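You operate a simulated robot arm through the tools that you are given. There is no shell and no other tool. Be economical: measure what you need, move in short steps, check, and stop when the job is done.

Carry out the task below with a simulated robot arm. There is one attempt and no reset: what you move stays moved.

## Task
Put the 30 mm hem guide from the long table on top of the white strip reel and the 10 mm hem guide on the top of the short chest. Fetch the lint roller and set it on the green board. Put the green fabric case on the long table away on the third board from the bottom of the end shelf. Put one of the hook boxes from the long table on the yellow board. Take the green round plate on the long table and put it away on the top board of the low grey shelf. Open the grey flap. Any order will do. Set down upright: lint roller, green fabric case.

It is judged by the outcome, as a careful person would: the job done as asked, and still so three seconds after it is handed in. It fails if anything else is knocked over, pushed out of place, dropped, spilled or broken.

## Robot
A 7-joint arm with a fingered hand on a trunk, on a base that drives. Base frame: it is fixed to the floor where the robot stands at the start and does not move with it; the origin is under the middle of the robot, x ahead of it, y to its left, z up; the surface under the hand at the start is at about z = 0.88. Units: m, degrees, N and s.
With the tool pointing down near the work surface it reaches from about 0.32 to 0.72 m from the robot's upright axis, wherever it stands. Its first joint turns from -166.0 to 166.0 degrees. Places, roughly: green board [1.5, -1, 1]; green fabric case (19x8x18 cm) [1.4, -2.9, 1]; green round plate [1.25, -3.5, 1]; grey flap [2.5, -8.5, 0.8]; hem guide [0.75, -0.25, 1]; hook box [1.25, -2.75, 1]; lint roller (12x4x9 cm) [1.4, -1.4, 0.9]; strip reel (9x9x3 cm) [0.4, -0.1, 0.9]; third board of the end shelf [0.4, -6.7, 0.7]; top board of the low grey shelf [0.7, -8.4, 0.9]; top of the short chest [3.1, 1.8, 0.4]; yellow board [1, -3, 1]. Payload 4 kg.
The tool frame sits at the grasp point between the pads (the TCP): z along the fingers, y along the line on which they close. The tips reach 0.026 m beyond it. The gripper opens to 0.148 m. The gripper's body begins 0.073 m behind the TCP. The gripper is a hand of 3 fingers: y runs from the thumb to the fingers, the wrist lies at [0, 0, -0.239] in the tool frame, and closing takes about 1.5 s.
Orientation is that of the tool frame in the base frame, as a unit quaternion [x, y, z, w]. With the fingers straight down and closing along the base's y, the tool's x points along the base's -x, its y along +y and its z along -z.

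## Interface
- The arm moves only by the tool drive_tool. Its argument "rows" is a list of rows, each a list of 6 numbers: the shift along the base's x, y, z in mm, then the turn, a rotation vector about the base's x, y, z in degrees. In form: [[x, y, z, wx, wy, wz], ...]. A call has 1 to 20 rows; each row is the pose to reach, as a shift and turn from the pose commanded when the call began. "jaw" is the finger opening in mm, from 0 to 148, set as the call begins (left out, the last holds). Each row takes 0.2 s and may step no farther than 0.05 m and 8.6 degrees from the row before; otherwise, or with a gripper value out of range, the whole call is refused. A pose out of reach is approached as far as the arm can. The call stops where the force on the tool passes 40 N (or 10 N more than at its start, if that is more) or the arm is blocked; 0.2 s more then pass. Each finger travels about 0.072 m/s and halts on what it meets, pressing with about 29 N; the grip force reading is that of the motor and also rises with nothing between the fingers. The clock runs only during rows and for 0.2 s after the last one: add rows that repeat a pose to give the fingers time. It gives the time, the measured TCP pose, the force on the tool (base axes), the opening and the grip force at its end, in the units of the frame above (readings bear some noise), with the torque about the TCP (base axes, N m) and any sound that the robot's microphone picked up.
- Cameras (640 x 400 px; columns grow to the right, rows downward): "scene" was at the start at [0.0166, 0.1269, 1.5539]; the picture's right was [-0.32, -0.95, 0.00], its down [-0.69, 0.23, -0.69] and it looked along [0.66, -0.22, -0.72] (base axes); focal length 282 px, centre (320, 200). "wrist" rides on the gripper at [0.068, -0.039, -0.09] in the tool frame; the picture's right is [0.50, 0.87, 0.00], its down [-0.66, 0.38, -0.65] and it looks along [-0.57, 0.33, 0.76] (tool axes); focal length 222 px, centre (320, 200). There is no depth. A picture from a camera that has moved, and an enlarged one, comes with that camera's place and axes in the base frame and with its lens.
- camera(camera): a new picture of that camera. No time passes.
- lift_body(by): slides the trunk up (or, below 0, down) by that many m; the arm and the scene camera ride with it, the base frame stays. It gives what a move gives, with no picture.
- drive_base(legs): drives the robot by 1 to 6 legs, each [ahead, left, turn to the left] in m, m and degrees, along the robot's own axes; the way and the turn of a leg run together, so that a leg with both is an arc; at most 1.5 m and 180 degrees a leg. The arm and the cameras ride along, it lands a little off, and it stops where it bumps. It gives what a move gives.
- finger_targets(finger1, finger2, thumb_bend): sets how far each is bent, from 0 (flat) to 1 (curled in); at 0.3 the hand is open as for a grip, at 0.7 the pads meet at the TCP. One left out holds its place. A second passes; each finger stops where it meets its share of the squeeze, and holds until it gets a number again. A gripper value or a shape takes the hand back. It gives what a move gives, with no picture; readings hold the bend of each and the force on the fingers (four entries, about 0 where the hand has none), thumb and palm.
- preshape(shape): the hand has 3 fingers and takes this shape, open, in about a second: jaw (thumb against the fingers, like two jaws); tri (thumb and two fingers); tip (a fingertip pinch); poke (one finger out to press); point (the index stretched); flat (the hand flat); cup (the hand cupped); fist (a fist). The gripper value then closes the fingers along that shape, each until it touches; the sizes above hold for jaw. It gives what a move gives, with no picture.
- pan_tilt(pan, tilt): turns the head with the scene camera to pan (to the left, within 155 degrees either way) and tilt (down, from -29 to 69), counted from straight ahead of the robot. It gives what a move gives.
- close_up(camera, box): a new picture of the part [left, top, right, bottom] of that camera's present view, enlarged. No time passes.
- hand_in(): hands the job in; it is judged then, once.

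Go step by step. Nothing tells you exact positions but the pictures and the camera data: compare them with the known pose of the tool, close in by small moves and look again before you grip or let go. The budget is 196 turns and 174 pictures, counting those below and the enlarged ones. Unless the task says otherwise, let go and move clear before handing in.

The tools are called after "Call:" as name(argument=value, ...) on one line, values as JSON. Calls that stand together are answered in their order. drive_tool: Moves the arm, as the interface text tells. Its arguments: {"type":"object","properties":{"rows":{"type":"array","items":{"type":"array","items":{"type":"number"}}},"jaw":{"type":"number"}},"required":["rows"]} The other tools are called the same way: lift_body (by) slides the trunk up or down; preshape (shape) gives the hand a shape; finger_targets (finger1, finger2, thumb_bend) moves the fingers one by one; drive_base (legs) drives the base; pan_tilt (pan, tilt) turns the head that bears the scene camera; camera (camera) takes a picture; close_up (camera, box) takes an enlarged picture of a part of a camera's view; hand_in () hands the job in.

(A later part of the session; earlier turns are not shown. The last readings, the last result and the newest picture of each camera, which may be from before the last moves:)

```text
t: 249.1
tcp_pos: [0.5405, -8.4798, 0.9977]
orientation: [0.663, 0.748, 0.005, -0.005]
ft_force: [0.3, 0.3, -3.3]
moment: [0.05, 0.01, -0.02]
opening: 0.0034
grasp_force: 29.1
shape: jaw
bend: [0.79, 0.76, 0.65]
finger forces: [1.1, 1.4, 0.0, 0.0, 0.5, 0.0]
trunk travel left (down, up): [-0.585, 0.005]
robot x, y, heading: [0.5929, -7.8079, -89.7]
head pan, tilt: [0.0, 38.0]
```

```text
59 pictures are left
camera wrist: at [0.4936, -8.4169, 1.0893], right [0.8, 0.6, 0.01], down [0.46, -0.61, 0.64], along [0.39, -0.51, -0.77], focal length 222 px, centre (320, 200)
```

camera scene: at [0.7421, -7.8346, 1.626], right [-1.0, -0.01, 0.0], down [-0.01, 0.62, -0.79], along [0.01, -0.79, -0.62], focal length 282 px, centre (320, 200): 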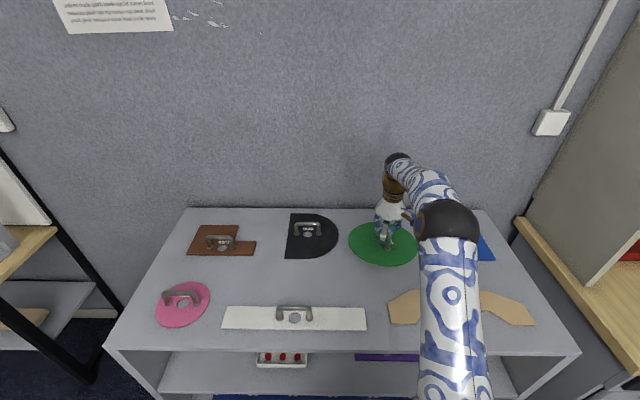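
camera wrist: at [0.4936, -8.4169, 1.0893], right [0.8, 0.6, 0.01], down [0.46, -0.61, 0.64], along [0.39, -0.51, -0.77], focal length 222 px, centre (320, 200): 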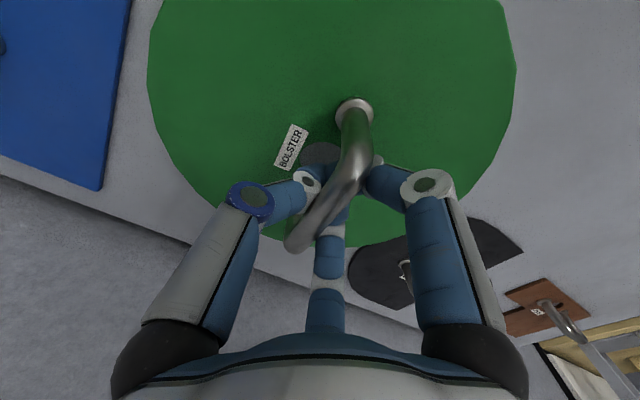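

Call:
drive_tool(rows=[[0, 5, -10, 0, 0, 0], [0, 10, -20, 0, 0, 0], [0, 10, -26, 0, 0, 0]])

Call:
drive_tool(rows=[[0, 0, -3, 0, 0, 0], [0, 0, -6, 0, 0, 0]])

Call:
drive_tool(rows=[[0, 0, -3, 0, 0, 0], [0, 0, -6, 0, 0, 0]])

```text
t: 249.9
tcp_pos: [0.5399, -8.4688, 0.9721]
orientation: [0.663, 0.748, 0.004, -0.006]
ft_force: [-0.1, -0.2, -2.6]
moment: [0.0, 0.03, -0.01]
opening: 0.0031
grasp_force: 28.7
shape: jaw
bend: [0.79, 0.76, 0.65]
finger forces: [1.1, 1.4, 0.1, 0.0, 0.4, 0.1]
trunk travel left (down, up): [-0.585, 0.005]
robot x, y, heading: [0.5899, -7.8125, -89.5]
head pan, tilt: [0.0, 38.0]
```

```text
t: 250.5
tcp_pos: [0.5405, -8.4691, 0.9675]
orientation: [0.663, 0.749, 0.004, -0.006]
ft_force: [-0.4, 0.6, -3.6]
moment: [0.01, -0.01, 0.04]
opening: 0.0032
grasp_force: 29.4
shape: jaw
bend: [0.79, 0.76, 0.65]
finger forces: [1.1, 1.4, 0.0, 0.1, 0.5, 0.0]
trunk travel left (down, up): [-0.585, 0.005]
robot x, y, heading: [0.5917, -7.8099, -89.7]
head pan, tilt: [0.0, 38.0]
```

```text
t: 251.1
tcp_pos: [0.5393, -8.4665, 0.9613]
orientation: [0.664, 0.748, 0.004, -0.006]
ft_force: [-0.3, -0.3, -3.1]
moment: [-0.05, -0.01, -0.03]
opening: 0.0035
grasp_force: 29.5
shape: jaw
bend: [0.79, 0.76, 0.65]
finger forces: [1.1, 1.4, 0.1, 0.0, 0.5, 0.0]
trunk travel left (down, up): [-0.585, 0.005]
robot x, y, heading: [0.5922, -7.8081, -89.3]
head pan, tilt: [0.0, 38.0]
```

Call:
drive_tool(rows=[[0, 0, -3, 0, 0, 0], [0, 0, -5, 0, 0, 0]])

Call:
drive_tool(rows=[[0, 0, -3, 0, 0, 0], [0, 0, -5, 0, 0, 0]])

Call:
drive_tool(rows=[[0, 0, -3, 0, 0, 0], [0, 0, -5, 0, 0, 0]])

Call:
close_up(camera="scene", box=[320, 190, 460, 290])

```text
t: 251.7
tcp_pos: [0.5404, -8.4685, 0.9563]
orientation: [0.663, 0.748, 0.004, -0.005]
ft_force: [-0.7, 0.4, -2.5]
moment: [-0.07, -0.02, -0.02]
opening: 0.0035
grasp_force: 28.9
shape: jaw
bend: [0.79, 0.76, 0.65]
finger forces: [1.1, 1.3, 0.0, 0.0, 0.6, 0.1]
trunk travel left (down, up): [-0.585, 0.005]
robot x, y, heading: [0.5909, -7.8121, -89.4]
head pan, tilt: [0.0, 38.0]
```

```text
t: 252.3
tcp_pos: [0.54, -8.4684, 0.9521]
orientation: [0.663, 0.748, 0.005, -0.005]
ft_force: [-0.2, -0.2, -2.2]
moment: [-0.07, 0.04, 0.01]
opening: 0.0033
grasp_force: 28.8
shape: jaw
bend: [0.79, 0.76, 0.65]
finger forces: [1.2, 0.9, 0.0, 0.1, 0.6, 0.0]
trunk travel left (down, up): [-0.585, 0.005]
robot x, y, heading: [0.5908, -7.8128, -89.5]
head pan, tilt: [0.0, 38.0]
```

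```text
t: 252.9
tcp_pos: [0.5395, -8.4688, 0.9456]
orientation: [0.664, 0.748, 0.004, -0.006]
ft_force: [0.8, -0.2, 1.2]
moment: [0.0, -0.02, 0.0]
opening: 0.0032
grasp_force: 28.9
shape: jaw
bend: [0.79, 0.76, 0.66]
finger forces: [0.7, 0.3, 0.0, 0.0, 0.4, 0.0]
trunk travel left (down, up): [-0.585, 0.005]
robot x, y, heading: [0.5924, -7.8111, -89.1]
head pan, tilt: [0.0, 38.0]
```

```text
4.00 times, centred on (390, 240) of scene
camera zoom: at [0.7422, -7.8341, 1.626], right [-1.0, -0.01, 0.0], down [-0.01, 0.62, -0.79], along [0.01, -0.79, -0.62], focal length 1129 px, centre (40, 40)
```

zoom: 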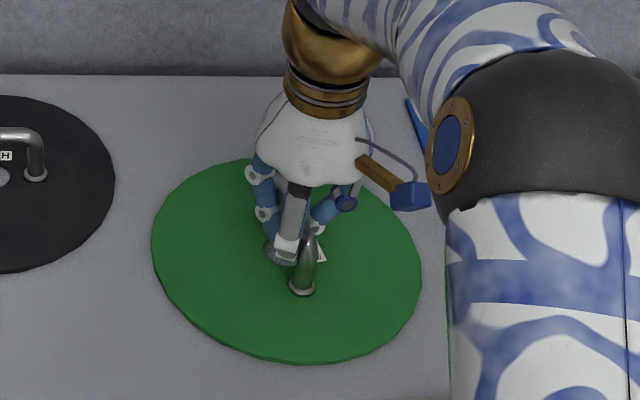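

Weight has come off; the plate lies flat on the shelf with good gaps. Releasing and rising.

Call:
drive_tool(rows=[[0, 0, -1, 0, 0, 0], [0, 0, -1, 0, 0, 0], [0, 0, -1, 0, 0, 0], [0, 0, -1, 0, 0, 0], [0, 0, -1, 0, 0, 0]], jaw=80)

Call:
drive_tool(rows=[[0, 0, 25, 0, 0, 0], [0, 0, 65, 0, 0, 0], [0, 20, 110, 0, 0, 0], [10, 60, 140, 0, 0, 0], [20, 105, 165, 0, 0, 0], [30, 150, 185, 0, 0, 0], [40, 195, 200, 0, 0, 0], [45, 235, 205, 0, 0, 0]])

Call:
camera(camera="scene")

```text
t: 254.1
tcp_pos: [0.5392, -8.4682, 0.9447]
orientation: [0.663, 0.749, 0.003, -0.006]
ft_force: [0.4, 0.1, 0.5]
moment: [0.02, -0.05, 0.0]
opening: 0.0797
grasp_force: 0.0
shape: jaw
bend: [0.35, 0.35, 0.7]
finger forces: [0.0, 0.0, 0.0, 0.0, 0.0, 0.1]
trunk travel left (down, up): [-0.585, 0.005]
robot x, y, heading: [0.5883, -7.8119, -89.3]
head pan, tilt: [0.0, 38.0]
```

```text
refused: row 4 steps farther than a row can; nothing moved
```

```text
57 pictures are left
camera scene: at [0.7421, -7.834, 1.626], right [-1.0, -0.01, 0.0], down [-0.01, 0.62, -0.79], along [0.01, -0.79, -0.62], focal length 282 px, centre (320, 200)
```

scene: 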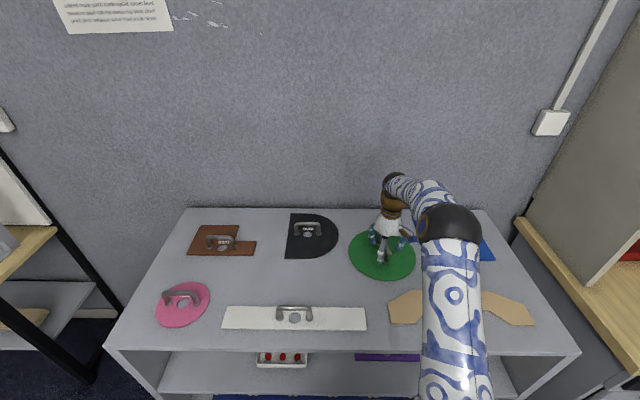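

Call:
drive_tool(rows=[[0, 0, 25, 0, 0, 0], [0, 0, 65, 0, 0, 0], [0, 15, 105, 0, 0, 0], [5, 50, 135, 0, 0, 0], [15, 90, 160, 0, 0, 0], [25, 130, 180, 0, 0, 0], [35, 175, 195, 0, 0, 0], [42, 220, 205, 0, 0, 0]])

Call:
drive_base(legs=[[-0.35, 0, 0], [0, 1.3, 0], [0, 0.5, 0]])

Call:
pan_tilt(pan=10, tilt=35)

Call:
camera(camera="scene")

```text
t: 255.9
tcp_pos: [0.5776, -8.2416, 1.1495]
orientation: [0.664, 0.748, 0.004, -0.006]
ft_force: [0.3, 0.6, -0.2]
moment: [-0.02, 0.03, 0.03]
opening: 0.0798
grasp_force: 0.1
shape: jaw
bend: [0.34, 0.35, 0.7]
finger forces: [0.0, 0.0, 0.1, 0.0, 0.0, 0.0]
trunk travel left (down, up): [-0.585, 0.005]
robot x, y, heading: [0.5919, -7.8114, -89.6]
head pan, tilt: [0.0, 38.0]
```

```text
t: 266.9
tcp_pos: [2.3772, -7.8373, 1.1506]
orientation: [0.66, 0.751, 0.004, -0.006]
ft_force: [-0.1, -0.2, -0.5]
moment: [0.04, 0.03, 0.01]
opening: 0.0797
grasp_force: 0.0
shape: jaw
bend: [0.34, 0.35, 0.7]
finger forces: [0.1, 0.1, 0.0, 0.0, 0.0, 0.0]
trunk travel left (down, up): [-0.585, 0.005]
robot x, y, heading: [2.3868, -7.4084, -88.7]
head pan, tilt: [0.0, 38.0]
```

```text
t: 267.6
tcp_pos: [2.3766, -7.8386, 1.1506]
orientation: [0.659, 0.752, 0.003, -0.007]
ft_force: [0.6, 0.2, -0.9]
moment: [0.05, 0.02, 0.0]
opening: 0.0796
grasp_force: 0.2
shape: jaw
bend: [0.34, 0.35, 0.7]
finger forces: [0.1, 0.1, 0.0, 0.0, 0.0, 0.0]
trunk travel left (down, up): [-0.585, 0.005]
robot x, y, heading: [2.3856, -7.4086, -88.8]
head pan, tilt: [10.0, 35.0]
```

```text
56 pictures are left
camera scene: at [2.5526, -7.4282, 1.6306], right [-0.98, -0.19, 0.0], down [-0.11, 0.56, -0.82], along [0.16, -0.8, -0.57], focal length 282 px, centre (320, 200)
```

scene: 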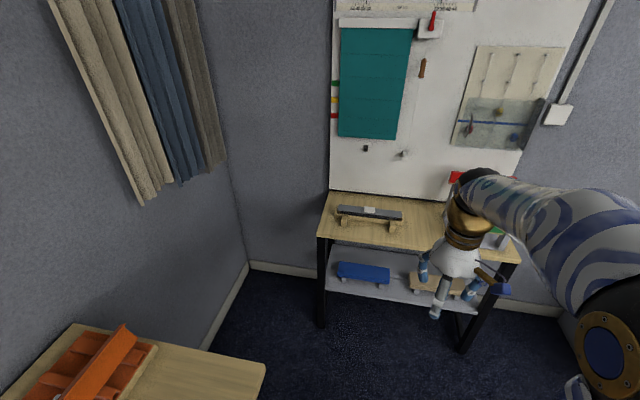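

Call:
close_up(camera="scene", box=[310, 180, 440, 260])

Call:
close_up(camera="scene", box=[440, 160, 540, 260])

Call:
close_up(camera="scene", box=[320, 230, 480, 330])

```text
4.92 times, centred on (375, 220) of scene
camera zoom: at [2.5526, -7.4282, 1.6306], right [-0.98, -0.19, 0.0], down [-0.11, 0.56, -0.82], along [0.16, -0.8, -0.57], focal length 1390 px, centre (49, 102)
```

zoom: 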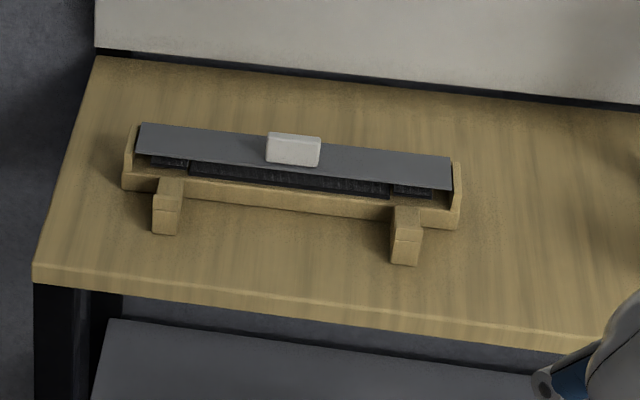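

```text
4.00 times, centred on (490, 210) of scene
camera zoom: at [2.5526, -7.4282, 1.6306], right [-0.98, -0.19, 0.0], down [-0.11, 0.56, -0.82], along [0.16, -0.8, -0.57], focal length 1129 px, centre (-360, 160)
```

zoom: 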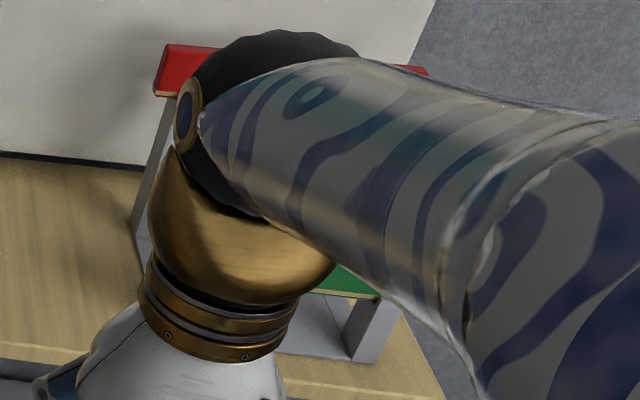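

```text
4.00 times, centred on (400, 280) of scene
camera zoom: at [2.5526, -7.4282, 1.6306], right [-0.98, -0.19, 0.0], down [-0.11, 0.56, -0.82], along [0.16, -0.8, -0.57], focal length 1129 px, centre (0, -120)
```

zoom: 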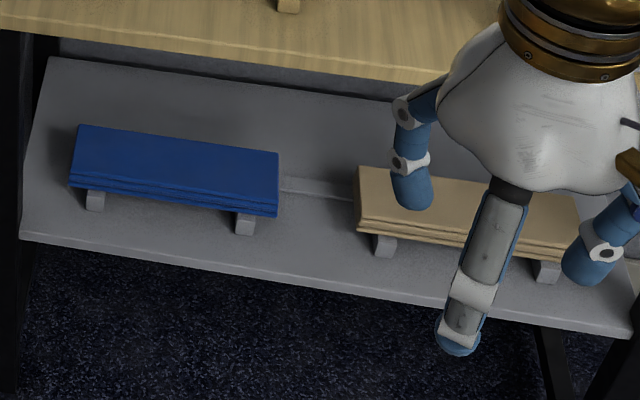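

The grey flap is a hinged lid (x 2.38–2.68, y≈-8.51…-8.565, z≈0.8) on a wooden tray, with a white tab near its front edge; its hinge is at the wall side. I'll come closer, lower the trunk, and look from a low angle.

Call:
drive_base(legs=[[0.4, 0.14, -1.2]])

Call:
lift_body(by=-0.4)

Call:
pan_tilt(pan=8, tilt=32)

Call:
camera(camera="scene")

```text
t: 270.2
tcp_pos: [2.5057, -8.2371, 1.15]
orientation: [0.67, 0.743, 0.004, -0.006]
ft_force: [-0.1, -0.6, -0.3]
moment: [0.01, -0.01, 0.02]
opening: 0.0797
grasp_force: 0.0
shape: jaw
bend: [0.34, 0.35, 0.7]
finger forces: [0.0, 0.0, 0.1, 0.0, 0.0, 0.0]
trunk travel left (down, up): [-0.585, 0.005]
robot x, y, heading: [2.5261, -7.8042, -90.2]
head pan, tilt: [10.0, 35.0]
```

```text
t: 274.1
tcp_pos: [2.5058, -8.2368, 0.7503]
orientation: [0.67, 0.743, 0.003, -0.006]
ft_force: [-0.3, -0.1, -0.2]
moment: [0.0, 0.01, -0.02]
opening: 0.0797
grasp_force: 0.2
shape: jaw
bend: [0.34, 0.35, 0.7]
finger forces: [0.0, 0.0, 0.0, 0.0, 0.0, 0.1]
trunk travel left (down, up): [-0.185, 0.405]
robot x, y, heading: [2.5278, -7.803, -90.5]
head pan, tilt: [10.0, 35.0]
```

```text
t: 274.7
tcp_pos: [2.506, -8.2361, 0.7502]
orientation: [0.67, 0.742, 0.004, -0.006]
ft_force: [0.3, 0.0, 0.4]
moment: [0.0, 0.0, 0.0]
opening: 0.0797
grasp_force: 0.1
shape: jaw
bend: [0.34, 0.35, 0.7]
finger forces: [0.0, 0.1, 0.1, 0.0, 0.1, 0.0]
trunk travel left (down, up): [-0.185, 0.405]
robot x, y, heading: [2.5266, -7.8046, -90.3]
head pan, tilt: [8.0, 32.0]
```

```text
52 pictures are left
camera scene: at [2.6905, -7.8325, 1.2352], right [-0.99, -0.13, 0.0], down [-0.07, 0.53, -0.85], along [0.11, -0.84, -0.53], focal length 282 px, centre (320, 200)
```

scene: 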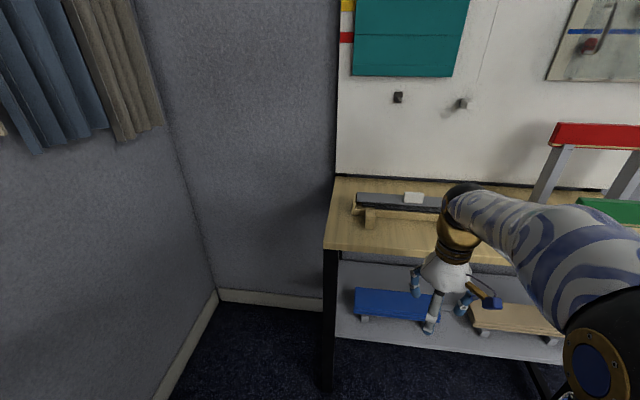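

Call:
close_up(camera="scene", box=[330, 165, 450, 245])

```text
5.00 times, centred on (390, 205) of scene
camera zoom: at [2.6905, -7.8325, 1.2352], right [-0.99, -0.13, 0.0], down [-0.07, 0.53, -0.85], along [0.11, -0.84, -0.53], focal length 1412 px, centre (-30, 175)
```

zoom: 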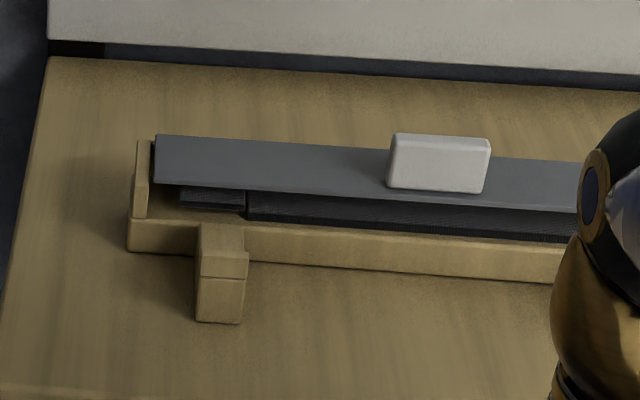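

The tab stands roughly at (2.528, -8.50, 0.83–0.85). I'll raise the hand, turn it so the thumb faces me, and view the flap from above it.

Call:
drive_tool(rows=[[0, 0, 45, 0, 0, -8], [0, 0, 90, 0, 0, -16], [0, 0, 135, 0, 0, -24], [0, 0, 180, 0, 0, -32], [0, 0, 220, 0, 0, -40], [0, 0, 250, 0, 0, -48], [0, 0, 260, 0, 0, -56], [0, 0, 260, 0, 0, -64], [0, 0, 260, 0, 0, -72], [0, 0, 260, 0, 0, -80], [0, 0, 260, 0, 0, -88], [0, 0, 260, 0, 0, -94]])

Call:
drive_tool(rows=[[5, -40, 0, 0, 0, 0], [10, -80, 0, 0, 0, 0], [15, -120, -20, 0, 0, 0], [20, -160, -40, 0, 0, 0], [22, -200, -55, 0, 0, 0]])

Call:
camera(camera="wrist")

```text
t: 277.3
tcp_pos: [2.5054, -8.2347, 1.0067]
orientation: [1.0, 0.016, 0.007, 0.0]
ft_force: [0.5, -0.4, 1.0]
moment: [-0.02, -0.01, -0.02]
opening: 0.08
grasp_force: 0.1
shape: jaw
bend: [0.34, 0.34, 0.7]
finger forces: [0.0, 0.0, 0.0, 0.0, 0.0, 0.0]
out of reach, approached as far as the arm can: row 7, 8, 9, 10, 11, 12
trunk travel left (down, up): [-0.185, 0.405]
robot x, y, heading: [2.5261, -7.8029, -90.2]
head pan, tilt: [8.0, 32.0]
```

```text
t: 278.5
tcp_pos: [2.5196, -8.3795, 0.9201]
orientation: [1.0, 0.017, 0.007, -0.001]
ft_force: [0.6, 0.4, 1.2]
moment: [-0.04, -0.01, -0.02]
opening: 0.08
grasp_force: 0.2
shape: jaw
bend: [0.34, 0.34, 0.7]
finger forces: [0.1, 0.0, 0.0, 0.1, 0.0, 0.0]
out of reach, approached as far as the arm can: row 1, 2, 3, 4, 5
trunk travel left (down, up): [-0.185, 0.405]
robot x, y, heading: [2.5263, -7.8062, -90.2]
head pan, tilt: [8.0, 32.0]
```

```text
50 pictures are left
camera wrist: at [2.5842, -8.3378, 1.012], right [0.53, -0.85, 0.01], down [-0.65, -0.4, 0.64], along [-0.54, -0.34, -0.76], focal length 222 px, centre (320, 200)
```

wrist: 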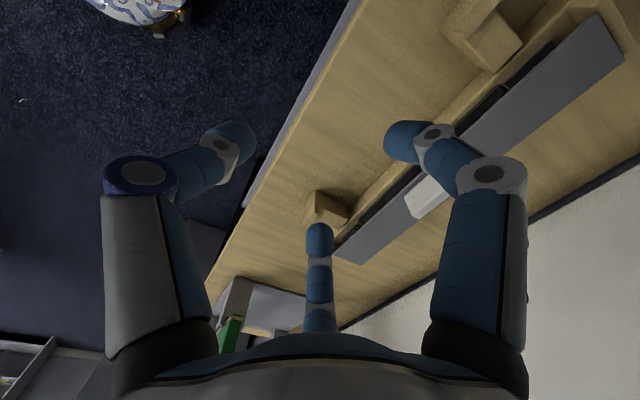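

The lid lies flat: front edge y≈-8.49, hinge edge ≈-8.542, z≈0.825, tab near the front. I'll raise the trunk for a better arm posture and try the one-finger "poke" shape.

Call:
lift_body(by=0.25)

Call:
preshape(shape="poke")

Call:
camera(camera="wrist")

Call:
camera(camera="scene")

```text
t: 281.1
tcp_pos: [2.5187, -8.3796, 1.1705]
orientation: [1.0, 0.017, 0.007, -0.002]
ft_force: [-0.6, 0.7, 0.4]
moment: [0.01, 0.01, 0.0]
opening: 0.08
grasp_force: 0.0
shape: jaw
bend: [0.34, 0.34, 0.7]
finger forces: [0.0, 0.0, 0.0, 0.1, 0.0, 0.0]
trunk travel left (down, up): [-0.435, 0.155]
robot x, y, heading: [2.5312, -7.804, -90.4]
head pan, tilt: [8.0, 32.0]
```

```text
t: 282.0
tcp_pos: [2.5176, -8.3792, 1.1709]
orientation: [1.0, 0.017, 0.008, -0.001]
ft_force: [0.1, 0.1, 0.3]
moment: [0.01, -0.02, 0.01]
opening: 0.0001
grasp_force: 0.0
shape: poke
bend: [1.0, 1.0, 0.4]
finger forces: [0.0, 0.0, 0.0, 0.0, 0.0, 0.0]
trunk travel left (down, up): [-0.435, 0.155]
robot x, y, heading: [2.5282, -7.809, -90.4]
head pan, tilt: [8.0, 32.0]
```

```text
49 pictures are left
camera wrist: at [2.5841, -8.3369, 1.2621], right [0.53, -0.85, 0.01], down [-0.65, -0.4, 0.64], along [-0.54, -0.34, -0.77], focal length 222 px, centre (320, 200)
```

wrist: 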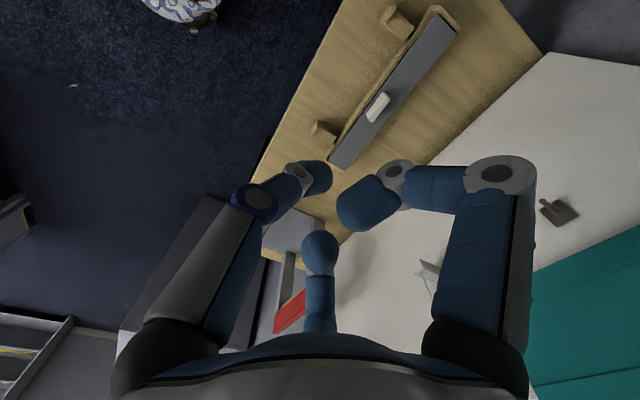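

```text
48 pictures are left
camera scene: at [2.6905, -7.8326, 1.4852], right [-0.99, -0.13, 0.0], down [-0.07, 0.53, -0.85], along [0.11, -0.84, -0.53], focal length 282 px, centre (320, 200)
```

scene: 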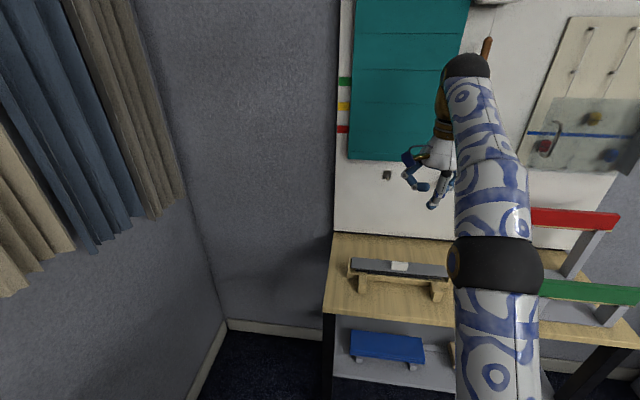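

The poke shape puts the thumb tip at the TCP axis. I'll bring it down in front of the white tab.

Call:
drive_tool(rows=[[2, -8, -45, 0, 0, 0], [4, -16, -90, 0, 0, 0], [6, -24, -135, 0, 0, 0], [8, -32, -180, 0, 0, 0], [10, -40, -225, 0, 0, 0], [11, -50, -270, 0, 0, 0], [11, -62, -300, 0, 0, 0]])

Call:
camera(camera="wrist")

Call:
close_up(camera="scene", box=[340, 220, 480, 320])

```text
t: 283.6
tcp_pos: [2.5286, -8.438, 0.8701]
orientation: [1.0, 0.016, 0.007, -0.002]
ft_force: [0.8, 0.4, 0.0]
moment: [0.03, -0.01, -0.03]
opening: 0.0
grasp_force: 0.1
shape: poke
bend: [1.0, 1.0, 0.4]
finger forces: [0.1, 0.0, 0.0, 0.0, 0.0, 0.0]
trunk travel left (down, up): [-0.435, 0.155]
robot x, y, heading: [2.526, -7.8042, -90.5]
head pan, tilt: [8.0, 32.0]
```

```text
47 pictures are left
camera wrist: at [2.5939, -8.3962, 0.9624], right [0.53, -0.85, 0.01], down [-0.65, -0.4, 0.64], along [-0.54, -0.34, -0.77], focal length 222 px, centre (320, 200)
```

wrist: 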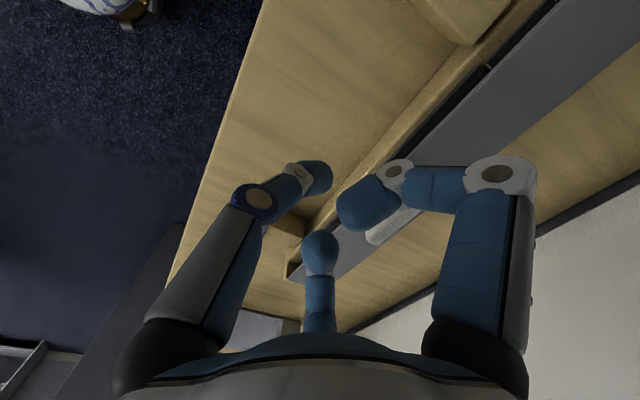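

```text
4.00 times, centred on (410, 270) of scene
camera zoom: at [2.6905, -7.8327, 1.4852], right [-0.99, -0.13, 0.0], down [-0.07, 0.53, -0.85], along [0.11, -0.84, -0.53], focal length 1129 px, centre (-40, -80)
```

zoom: 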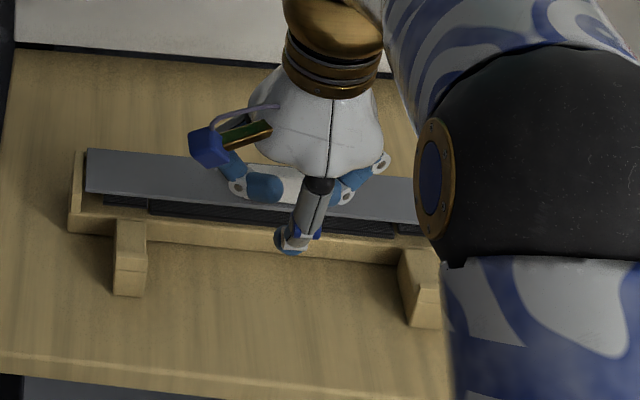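

Call:
drive_tool(rows=[[0, 0, -8, 0, 0, 0], [0, 0, -15, 0, 0, 0], [0, -8, -15, 0, 0, 0], [0, -16, -15, 0, 0, 0], [0, -24, -15, 0, 0, 0]])

Call:
close_up(camera="scene", box=[340, 220, 480, 320])

```text
t: 284.8
tcp_pos: [2.5296, -8.4653, 0.8554]
orientation: [1.0, 0.017, 0.006, -0.001]
ft_force: [-0.3, 0.3, 0.0]
moment: [0.02, 0.03, -0.01]
opening: 0.0001
grasp_force: 0.1
shape: poke
bend: [1.0, 1.0, 0.4]
finger forces: [0.1, 0.1, 0.0, 0.0, 0.1, 0.0]
trunk travel left (down, up): [-0.435, 0.155]
robot x, y, heading: [2.5281, -7.8087, -90.2]
head pan, tilt: [8.0, 32.0]
```

```text
4.00 times, centred on (410, 270) of scene
camera zoom: at [2.6905, -7.8327, 1.4852], right [-0.99, -0.13, 0.0], down [-0.07, 0.53, -0.85], along [0.11, -0.84, -0.53], focal length 1129 px, centre (-40, -80)
```

zoom: 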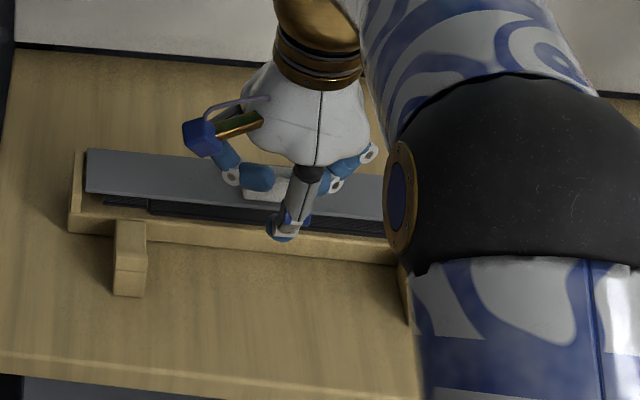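

Call:
drive_tool(rows=[[0, -6, 0, 0, 0, 0], [0, -12, 0, 0, 0, 0], [0, -18, 0, 0, 0, 0], [0, -24, 0, 0, 0, 0], [0, -30, 0, 0, 0, 0]])

Call:
close_up(camera="scene", box=[340, 220, 480, 320])

```text
t: 286.0
tcp_pos: [2.5297, -8.4913, 0.8584]
orientation: [1.0, 0.017, 0.007, -0.003]
ft_force: [1.2, 24.8, 6.5]
moment: [0.55, 0.01, 0.04]
opening: 0.0
grasp_force: 0.1
shape: poke
bend: [1.0, 1.0, 0.38]
finger forces: [0.1, 0.1, 0.1, 0.0, 28.9, 0.1]
trunk travel left (down, up): [-0.435, 0.155]
robot x, y, heading: [2.5263, -7.8083, -90.3]
head pan, tilt: [8.0, 32.0]
```

```text
4.00 times, centred on (410, 270) of scene
camera zoom: at [2.6906, -7.8285, 1.4854], right [-0.99, -0.13, 0.0], down [-0.07, 0.52, -0.85], along [0.11, -0.84, -0.53], focal length 1129 px, centre (-40, -80)
```

zoom: 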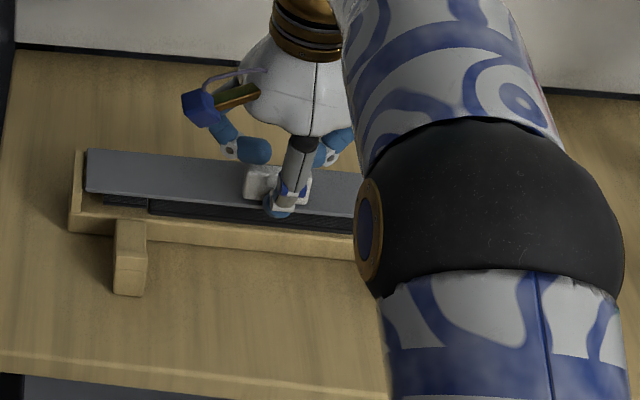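

The thumb meets something stiff low down, probably the lid's edge. I'll back off a little, rise 12 mm and push higher on the tab.

Call:
drive_tool(rows=[[0, 8, 0, 0, 0, 0], [0, 8, 10, 0, 0, 0], [0, 8, 12, 0, 0, 0], [0, 2, 12, 0, 0, 0], [0, -4, 12, 0, 0, 0], [0, -8, 13, 0, 0, 0]])

Call:
close_up(camera="scene", box=[340, 220, 480, 320])

```text
t: 287.4
tcp_pos: [2.5293, -8.4995, 0.8726]
orientation: [1.0, 0.017, 0.007, -0.001]
ft_force: [-1.6, 29.4, 9.1]
moment: [0.91, 0.09, -0.05]
opening: 0.0
grasp_force: 0.1
shape: poke
bend: [1.0, 1.0, 0.35]
finger forces: [0.1, 0.1, 0.0, 0.1, 30.6, 0.1]
trunk travel left (down, up): [-0.435, 0.155]
robot x, y, heading: [2.5249, -7.8027, -90.6]
head pan, tilt: [8.0, 32.0]
```

```text
4.00 times, centred on (410, 270) of scene
camera zoom: at [2.6903, -7.8278, 1.4854], right [-0.99, -0.13, 0.0], down [-0.07, 0.52, -0.85], along [0.11, -0.84, -0.53], focal length 1129 px, centre (-40, -80)
```

zoom: 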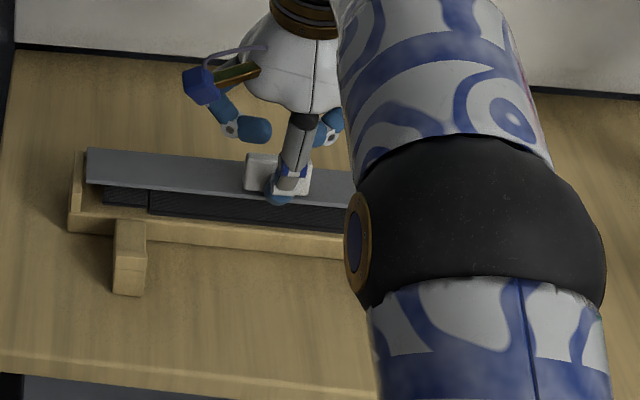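

The lid begins to lift. Following the arc now, mostly up and somewhat back.

Call:
drive_tool(rows=[[0, -2, 4, 0, 0, 0], [0, -4, 9, 0, 0, 0], [0, -7, 14, 0, 0, 0], [0, -11, 19, 0, 0, 0], [0, -15, 23, 0, 0, 0]])

Call:
close_up(camera="scene", box=[340, 220, 480, 320])

```text
t: 288.6
tcp_pos: [2.5303, -8.5111, 0.8939]
orientation: [1.0, 0.016, 0.007, 0.001]
ft_force: [-3.5, 21.6, 19.0]
moment: [0.89, 0.2, -0.05]
opening: 0.0
grasp_force: 0.1
shape: poke
bend: [1.0, 1.0, 0.35]
finger forces: [0.1, 0.1, 0.1, 0.0, 28.6, 0.0]
out of reach, approached as far as the arm can: row 5
trunk travel left (down, up): [-0.435, 0.155]
robot x, y, heading: [2.5243, -7.8035, -90.2]
head pan, tilt: [8.0, 32.0]
```

```text
4.00 times, centred on (410, 270) of scene
camera zoom: at [2.6901, -7.8283, 1.4855], right [-0.99, -0.13, 0.0], down [-0.07, 0.52, -0.85], along [0.11, -0.84, -0.53], focal length 1129 px, centre (-40, -80)
```

zoom: 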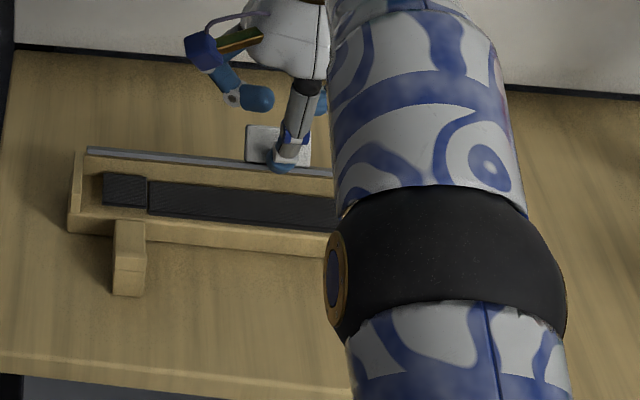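

The lid is open about 40°. The arm is near its reach, so I'll swing the hand outward about the wrist to push the lid on over.

Call:
drive_tool(rows=[[0, -8, 3, -2.5, 0, 0], [0, -16, 5, -5, 0, 0], [0, -24, 6, -7.5, 0, 0], [0, -34, 6, -10, 0, 0], [0, -44, 5, -12, 0, 0]])

Call:
close_up(camera="scene", box=[340, 220, 480, 320])

```text
t: 289.3
tcp_pos: [2.531, -8.5259, 0.9019]
orientation: [0.998, 0.017, 0.007, 0.053]
ft_force: [1.0, 28.3, 29.1]
moment: [1.75, 0.11, -0.13]
opening: 0.0
grasp_force: 0.1
shape: poke
bend: [1.0, 1.0, 0.33]
finger forces: [0.1, 0.0, 0.1, 0.0, 40.3, 0.0]
trunk travel left (down, up): [-0.435, 0.155]
robot x, y, heading: [2.527, -7.8042, -90.3]
head pan, tilt: [8.0, 32.0]
stopped in row 3: the force on the tool passed its limit at 45 N (the readings are from after the stop); the commanded pose is now the measured one
```

```text
4.00 times, centred on (410, 270) of scene
camera zoom: at [2.6906, -7.8248, 1.4855], right [-0.99, -0.13, 0.0], down [-0.07, 0.52, -0.85], along [0.11, -0.84, -0.53], focal length 1129 px, centre (-40, -80)
```

zoom: 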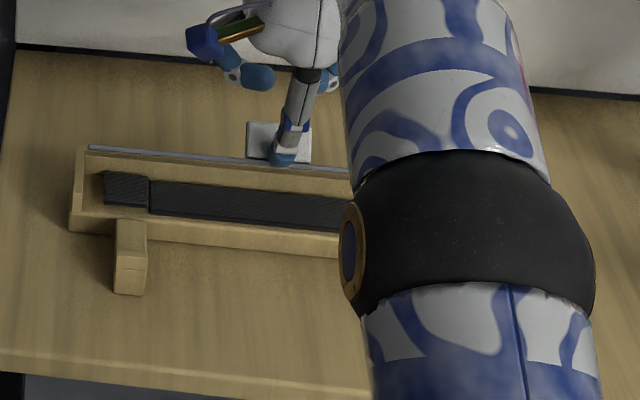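

Call:
drive_tool(rows=[[0, 3, 3, 0, 0, 0], [0, 0, 8, 0, 0, 0], [0, -6, 12, -1.5, 0, 0], [0, -13, 15, -3, 0, 0], [0, -20, 17, -4.5, 0, 0], [0, -28, 18, -6, 0, 0], [0, -36, 17, -8, 0, 0]])

Call:
close_up(camera="scene", box=[340, 220, 480, 320])

```text
t: 290.9
tcp_pos: [2.5304, -8.567, 0.9118]
orientation: [0.993, 0.018, 0.006, 0.121]
ft_force: [0.1, 0.3, -0.1]
moment: [0.03, -0.01, 0.01]
opening: 0.0
grasp_force: 0.0
shape: poke
bend: [1.0, 1.0, 0.4]
finger forces: [0.0, 0.0, 0.1, 0.0, 0.0, 0.1]
trunk travel left (down, up): [-0.435, 0.155]
robot x, y, heading: [2.5263, -7.8055, -90.3]
head pan, tilt: [8.0, 32.0]
```

```text
4.00 times, centred on (410, 270) of scene
camera zoom: at [2.6906, -7.8324, 1.4852], right [-0.99, -0.13, 0.0], down [-0.07, 0.53, -0.85], along [0.11, -0.84, -0.53], focal length 1129 px, centre (-40, -80)
```

zoom: 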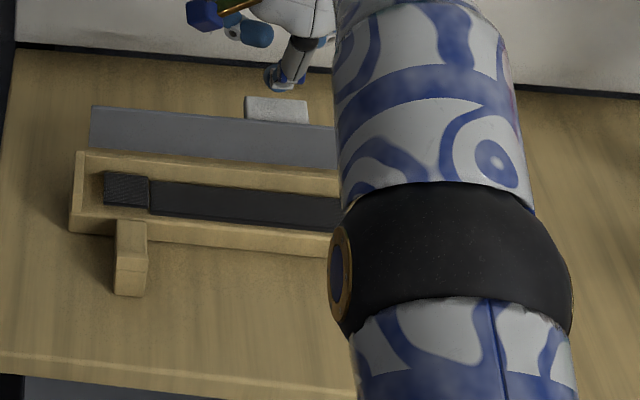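

The flap stands open on its own. I'll rise clear, retract and check it again from a distance before going back for the green case.

Call:
drive_tool(rows=[[0, 0, 20, 0, 0, 0], [0, 0, 50, 0, 0, 0], [0, 10, 90, 5, 0, 0], [0, 30, 120, 10, 0, 0], [0, 70, 140, 14, 0, 0], [0, 110, 150, 14, 0, 0], [0, 150, 155, 14, 0, 0], [0, 190, 155, 14, 0, 0], [0, 230, 155, 14, 0, 0], [0, 260, 155, 14, 0, 0]])

Call:
drive_base(legs=[[-0.4, 0, 0]])

Call:
camera(camera="scene")

```text
t: 293.1
tcp_pos: [2.5331, -8.3069, 1.0688]
orientation: [1.0, 0.016, 0.008, -0.003]
ft_force: [1.3, -0.2, 0.8]
moment: [0.01, 0.0, 0.0]
opening: 0.0
grasp_force: 0.1
shape: poke
bend: [1.0, 1.0, 0.4]
finger forces: [0.0, 0.0, 0.0, 0.0, 0.0, 0.1]
out of reach, approached as far as the arm can: row 1, 2, 3, 4, 5
trunk travel left (down, up): [-0.435, 0.155]
robot x, y, heading: [2.5272, -7.8042, -90.3]
head pan, tilt: [8.0, 32.0]
```

```text
t: 295.6
tcp_pos: [2.5358, -7.9076, 1.0672]
orientation: [1.0, 0.018, 0.009, -0.002]
ft_force: [0.3, -1.0, 0.1]
moment: [-0.01, -0.02, 0.01]
opening: 0.0
grasp_force: 0.1
shape: poke
bend: [1.0, 1.0, 0.4]
finger forces: [0.0, 0.1, 0.0, 0.1, 0.0, 0.0]
trunk travel left (down, up): [-0.435, 0.155]
robot x, y, heading: [2.5302, -7.4017, -90.4]
head pan, tilt: [8.0, 32.0]
```

```text
39 pictures are left
camera scene: at [2.6931, -7.432, 1.4852], right [-0.99, -0.13, 0.0], down [-0.07, 0.53, -0.85], along [0.11, -0.84, -0.53], focal length 282 px, centre (320, 200)
```

scene: 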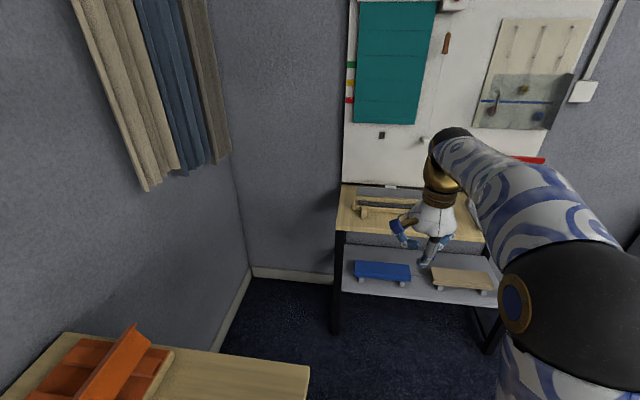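

The flap stays open. Now restoring the hand, raising the trunk, and driving back toward the green case, with a look at the end shelf on the way.

Call:
preshape(shape="jaw")

Call:
drive_tool(rows=[[0, 8, 0, 0, 0, 8], [0, 16, 0, 0, 0, 16], [0, 24, 0, 0, 0, 24], [0, 32, 0, 0, 0, 32], [0, 40, 0, 0, 0, 40], [0, 48, 0, 0, 0, 48], [0, 56, 0, 0, 0, 56], [0, 64, 0, 0, 0, 64], [0, 70, 0, 0, 0, 72], [0, 70, 0, 0, 0, 80], [0, 70, 0, 0, 0, 88], [0, 70, 0, 0, 0, 92]])

Call:
lift_body(by=0.14)

Call:
drive_base(legs=[[0, -0.55, 0], [-1.45, 0, 0]])

Call:
pan_tilt(pan=-55, tilt=28)

Call:
camera(camera="scene")

```text
t: 296.5
tcp_pos: [2.5359, -7.9078, 1.0682]
orientation: [1.0, 0.018, 0.008, -0.001]
ft_force: [-0.2, 0.4, -0.8]
moment: [-0.01, -0.03, 0.03]
opening: 0.1481
grasp_force: 0.1
shape: jaw
bend: [0.3, 0.3, 0.3]
finger forces: [0.0, 0.0, 0.0, 0.1, 0.1, 0.0]
trunk travel left (down, up): [-0.435, 0.155]
robot x, y, heading: [2.5306, -7.4015, -90.4]
head pan, tilt: [8.0, 32.0]
```

```text
t: 299.1
tcp_pos: [2.5341, -7.8378, 1.068]
orientation: [0.681, 0.732, 0.003, -0.006]
ft_force: [0.0, 0.1, 0.5]
moment: [0.03, 0.01, 0.04]
opening: 0.148
grasp_force: 0.0
shape: jaw
bend: [0.3, 0.3, 0.3]
finger forces: [0.0, 0.0, 0.1, 0.0, 0.0, 0.1]
trunk travel left (down, up): [-0.435, 0.155]
robot x, y, heading: [2.5304, -7.4079, -90.3]
head pan, tilt: [8.0, 32.0]
```

```text
t: 300.8
tcp_pos: [2.5356, -7.8379, 1.2088]
orientation: [0.682, 0.731, 0.004, -0.006]
ft_force: [0.0, -1.1, 0.1]
moment: [0.0, -0.02, 0.01]
opening: 0.148
grasp_force: 0.2
shape: jaw
bend: [0.3, 0.3, 0.3]
finger forces: [0.0, 0.0, 0.0, 0.1, 0.0, 0.1]
trunk travel left (down, up): [-0.575, 0.015]
robot x, y, heading: [2.5303, -7.404, -90.4]
head pan, tilt: [8.0, 32.0]
```

```text
t: 310.9
tcp_pos: [1.9832, -6.3518, 1.2094]
orientation: [0.676, 0.737, 0.004, -0.007]
ft_force: [-0.4, -0.2, -0.6]
moment: [-0.02, 0.0, 0.0]
opening: 0.148
grasp_force: 0.0
shape: jaw
bend: [0.3, 0.3, 0.3]
finger forces: [0.0, 0.0, 0.1, 0.0, 0.0, 0.0]
trunk travel left (down, up): [-0.575, 0.015]
robot x, y, heading: [1.969, -5.9195, -89.2]
head pan, tilt: [8.0, 32.0]
```

```text
t: 312.2
tcp_pos: [1.9823, -6.3522, 1.2086]
orientation: [0.675, 0.738, 0.004, -0.006]
ft_force: [0.1, 0.4, 0.3]
moment: [0.02, 0.01, 0.01]
opening: 0.148
grasp_force: 0.1
shape: jaw
bend: [0.3, 0.3, 0.3]
finger forces: [0.1, 0.0, 0.0, 0.1, 0.0, 0.0]
trunk travel left (down, up): [-0.575, 0.015]
robot x, y, heading: [1.9663, -5.9193, -89.4]
head pan, tilt: [-55.0, 28.0]
```

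```text
38 pictures are left
camera scene: at [2.0454, -5.9092, 1.6315], right [-0.58, 0.81, 0.0], down [0.38, 0.27, -0.88], along [-0.72, -0.52, -0.47], focal length 282 px, centre (320, 200)
```

scene: 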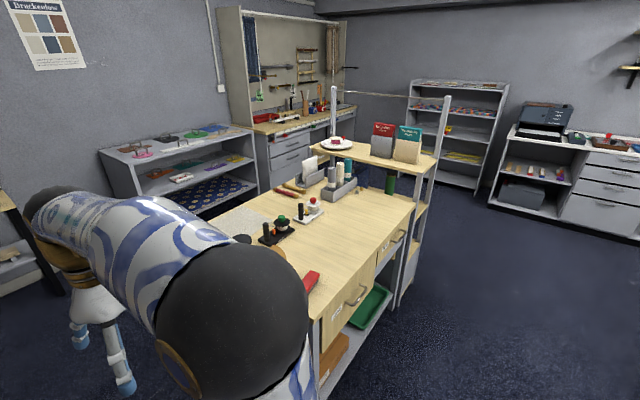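

The end shelf is the open rack at the bench's far end. I'll go round to its open side to see the boards before choosing a grip.

Call:
drive_base(legs=[[-0.85, 0, -0.6], [0, -1.3, 0], [0, -1.1, 0]])

Call:
pan_tilt(pan=30, tilt=25)

Call:
camera(camera="scene")

```text
t: 328.1
tcp_pos: [-0.4201, -5.4891, 1.2088]
orientation: [0.686, 0.728, 0.005, -0.006]
ft_force: [0.5, -0.8, 0.6]
moment: [0.0, 0.02, 0.01]
opening: 0.1478
grasp_force: 0.0
shape: jaw
bend: [0.3, 0.3, 0.3]
finger forces: [0.0, 0.1, 0.0, 0.1, 0.0, 0.0]
trunk travel left (down, up): [-0.575, 0.015]
robot x, y, heading: [-0.4216, -5.0564, -91.0]
head pan, tilt: [-55.0, 28.0]
```

```text
t: 329.7
tcp_pos: [-0.4201, -5.4888, 1.2086]
orientation: [0.686, 0.728, 0.004, -0.007]
ft_force: [0.6, -0.4, 0.1]
moment: [-0.01, 0.0, 0.01]
opening: 0.1477
grasp_force: 0.1
shape: jaw
bend: [0.3, 0.3, 0.3]
finger forces: [0.0, 0.0, 0.0, 0.0, 0.0, 0.1]
trunk travel left (down, up): [-0.575, 0.015]
robot x, y, heading: [-0.4228, -5.0572, -90.9]
head pan, tilt: [30.0, 25.0]
```

```text
37 pictures are left
camera scene: at [-0.2243, -5.0763, 1.6363], right [-0.87, -0.49, 0.0], down [-0.21, 0.37, -0.91], along [0.44, -0.79, -0.42], focal length 282 px, centre (320, 200)
```

scene: 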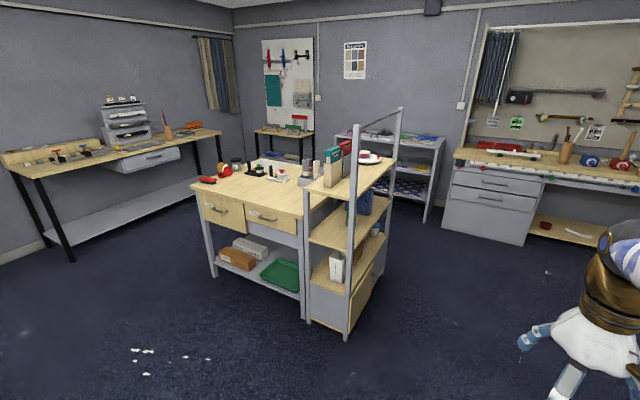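

Call:
close_up(camera="scene", box=[280, 100, 430, 350])

```text
1.60 times, centred on (355, 225) of scene
camera zoom: at [-0.2243, -5.0763, 1.6363], right [-0.87, -0.49, 0.0], down [-0.21, 0.37, -0.91], along [0.44, -0.79, -0.42], focal length 452 px, centre (264, 160)
```

zoom: 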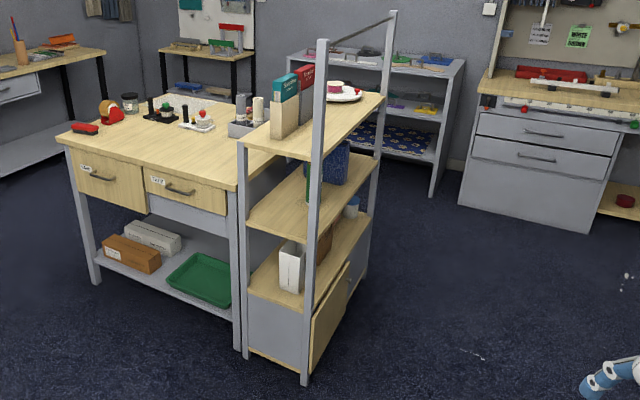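

The third board (z≈0.73) has only ~27 cm above it, so the case must go in end-on with a horizontal hand, beside the can, from the +y end. I'll drive back to the case, facing +y so that the hand can point along the case.

Call:
drive_base(legs=[[0, 1.3, 1], [0, 1.05, 0], [0, 0, 180], [1.45, 0, 0]])

Call:
pan_tilt(pan=35, tilt=40)

Call:
camera(camera="scene")

```text
t: 355.1
tcp_pos: [2.0522, -3.2129, 1.2078]
orientation: [-0.703, 0.711, -0.007, -0.005]
ft_force: [-0.3, 0.0, 0.1]
moment: [0.0, 0.01, 0.01]
opening: 0.148
grasp_force: 0.1
shape: jaw
bend: [0.3, 0.3, 0.3]
finger forces: [0.0, 0.1, 0.0, 0.0, 0.1, 0.0]
trunk travel left (down, up): [-0.575, 0.015]
robot x, y, heading: [2.0211, -3.6484, 84.9]
head pan, tilt: [30.0, 25.0]
```

```text
t: 355.9
tcp_pos: [2.0518, -3.2135, 1.2087]
orientation: [-0.703, 0.711, -0.007, -0.004]
ft_force: [-0.2, -0.2, -0.1]
moment: [0.0, 0.02, 0.0]
opening: 0.1479
grasp_force: 0.0
shape: jaw
bend: [0.3, 0.3, 0.3]
finger forces: [0.1, 0.0, 0.0, 0.1, 0.1, 0.0]
trunk travel left (down, up): [-0.575, 0.015]
robot x, y, heading: [2.02, -3.6457, 85.2]
head pan, tilt: [35.0, 40.0]
```

```text
35 pictures are left
camera scene: at [1.8238, -3.619, 1.6131], right [0.87, 0.5, 0.0], down [0.32, -0.56, -0.77], along [-0.38, 0.66, -0.64], focal length 282 px, centre (320, 200)
```

scene: 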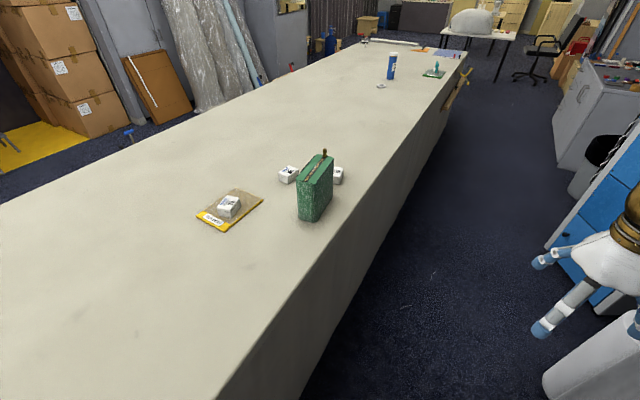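

Call:
close_up(camera="scene", box=[270, 140, 360, 230])

Call:
drive_base(legs=[[0, 0, 4.9], [0.05, 0.13, 0]])

```text
4.44 times, centred on (315, 185) of scene
camera zoom: at [1.8238, -3.619, 1.6131], right [0.87, 0.5, 0.0], down [0.32, -0.56, -0.77], along [-0.38, 0.66, -0.64], focal length 1255 px, centre (342, 267)
```

zoom: 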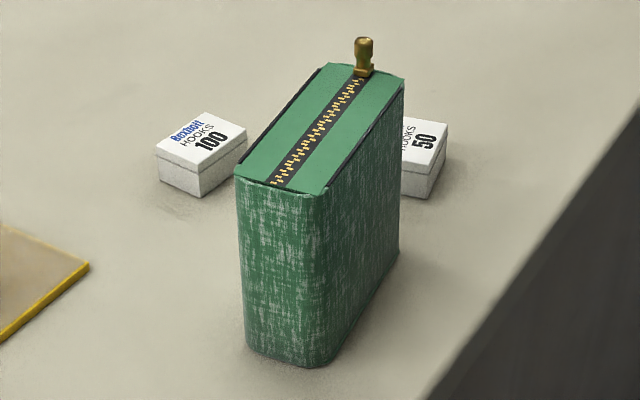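

```text
t: 357.7
tcp_pos: [1.8824, -3.162, 1.2085]
orientation: [0.732, -0.681, 0.007, 0.003]
ft_force: [-0.1, 0.3, -0.3]
moment: [-0.02, -0.05, -0.02]
opening: 0.1478
grasp_force: 0.0
shape: jaw
bend: [0.3, 0.3, 0.3]
finger forces: [0.0, 0.0, 0.0, 0.0, 0.0, 0.0]
trunk travel left (down, up): [-0.575, 0.015]
robot x, y, heading: [1.888, -3.5935, 89.7]
head pan, tilt: [35.0, 40.0]
```

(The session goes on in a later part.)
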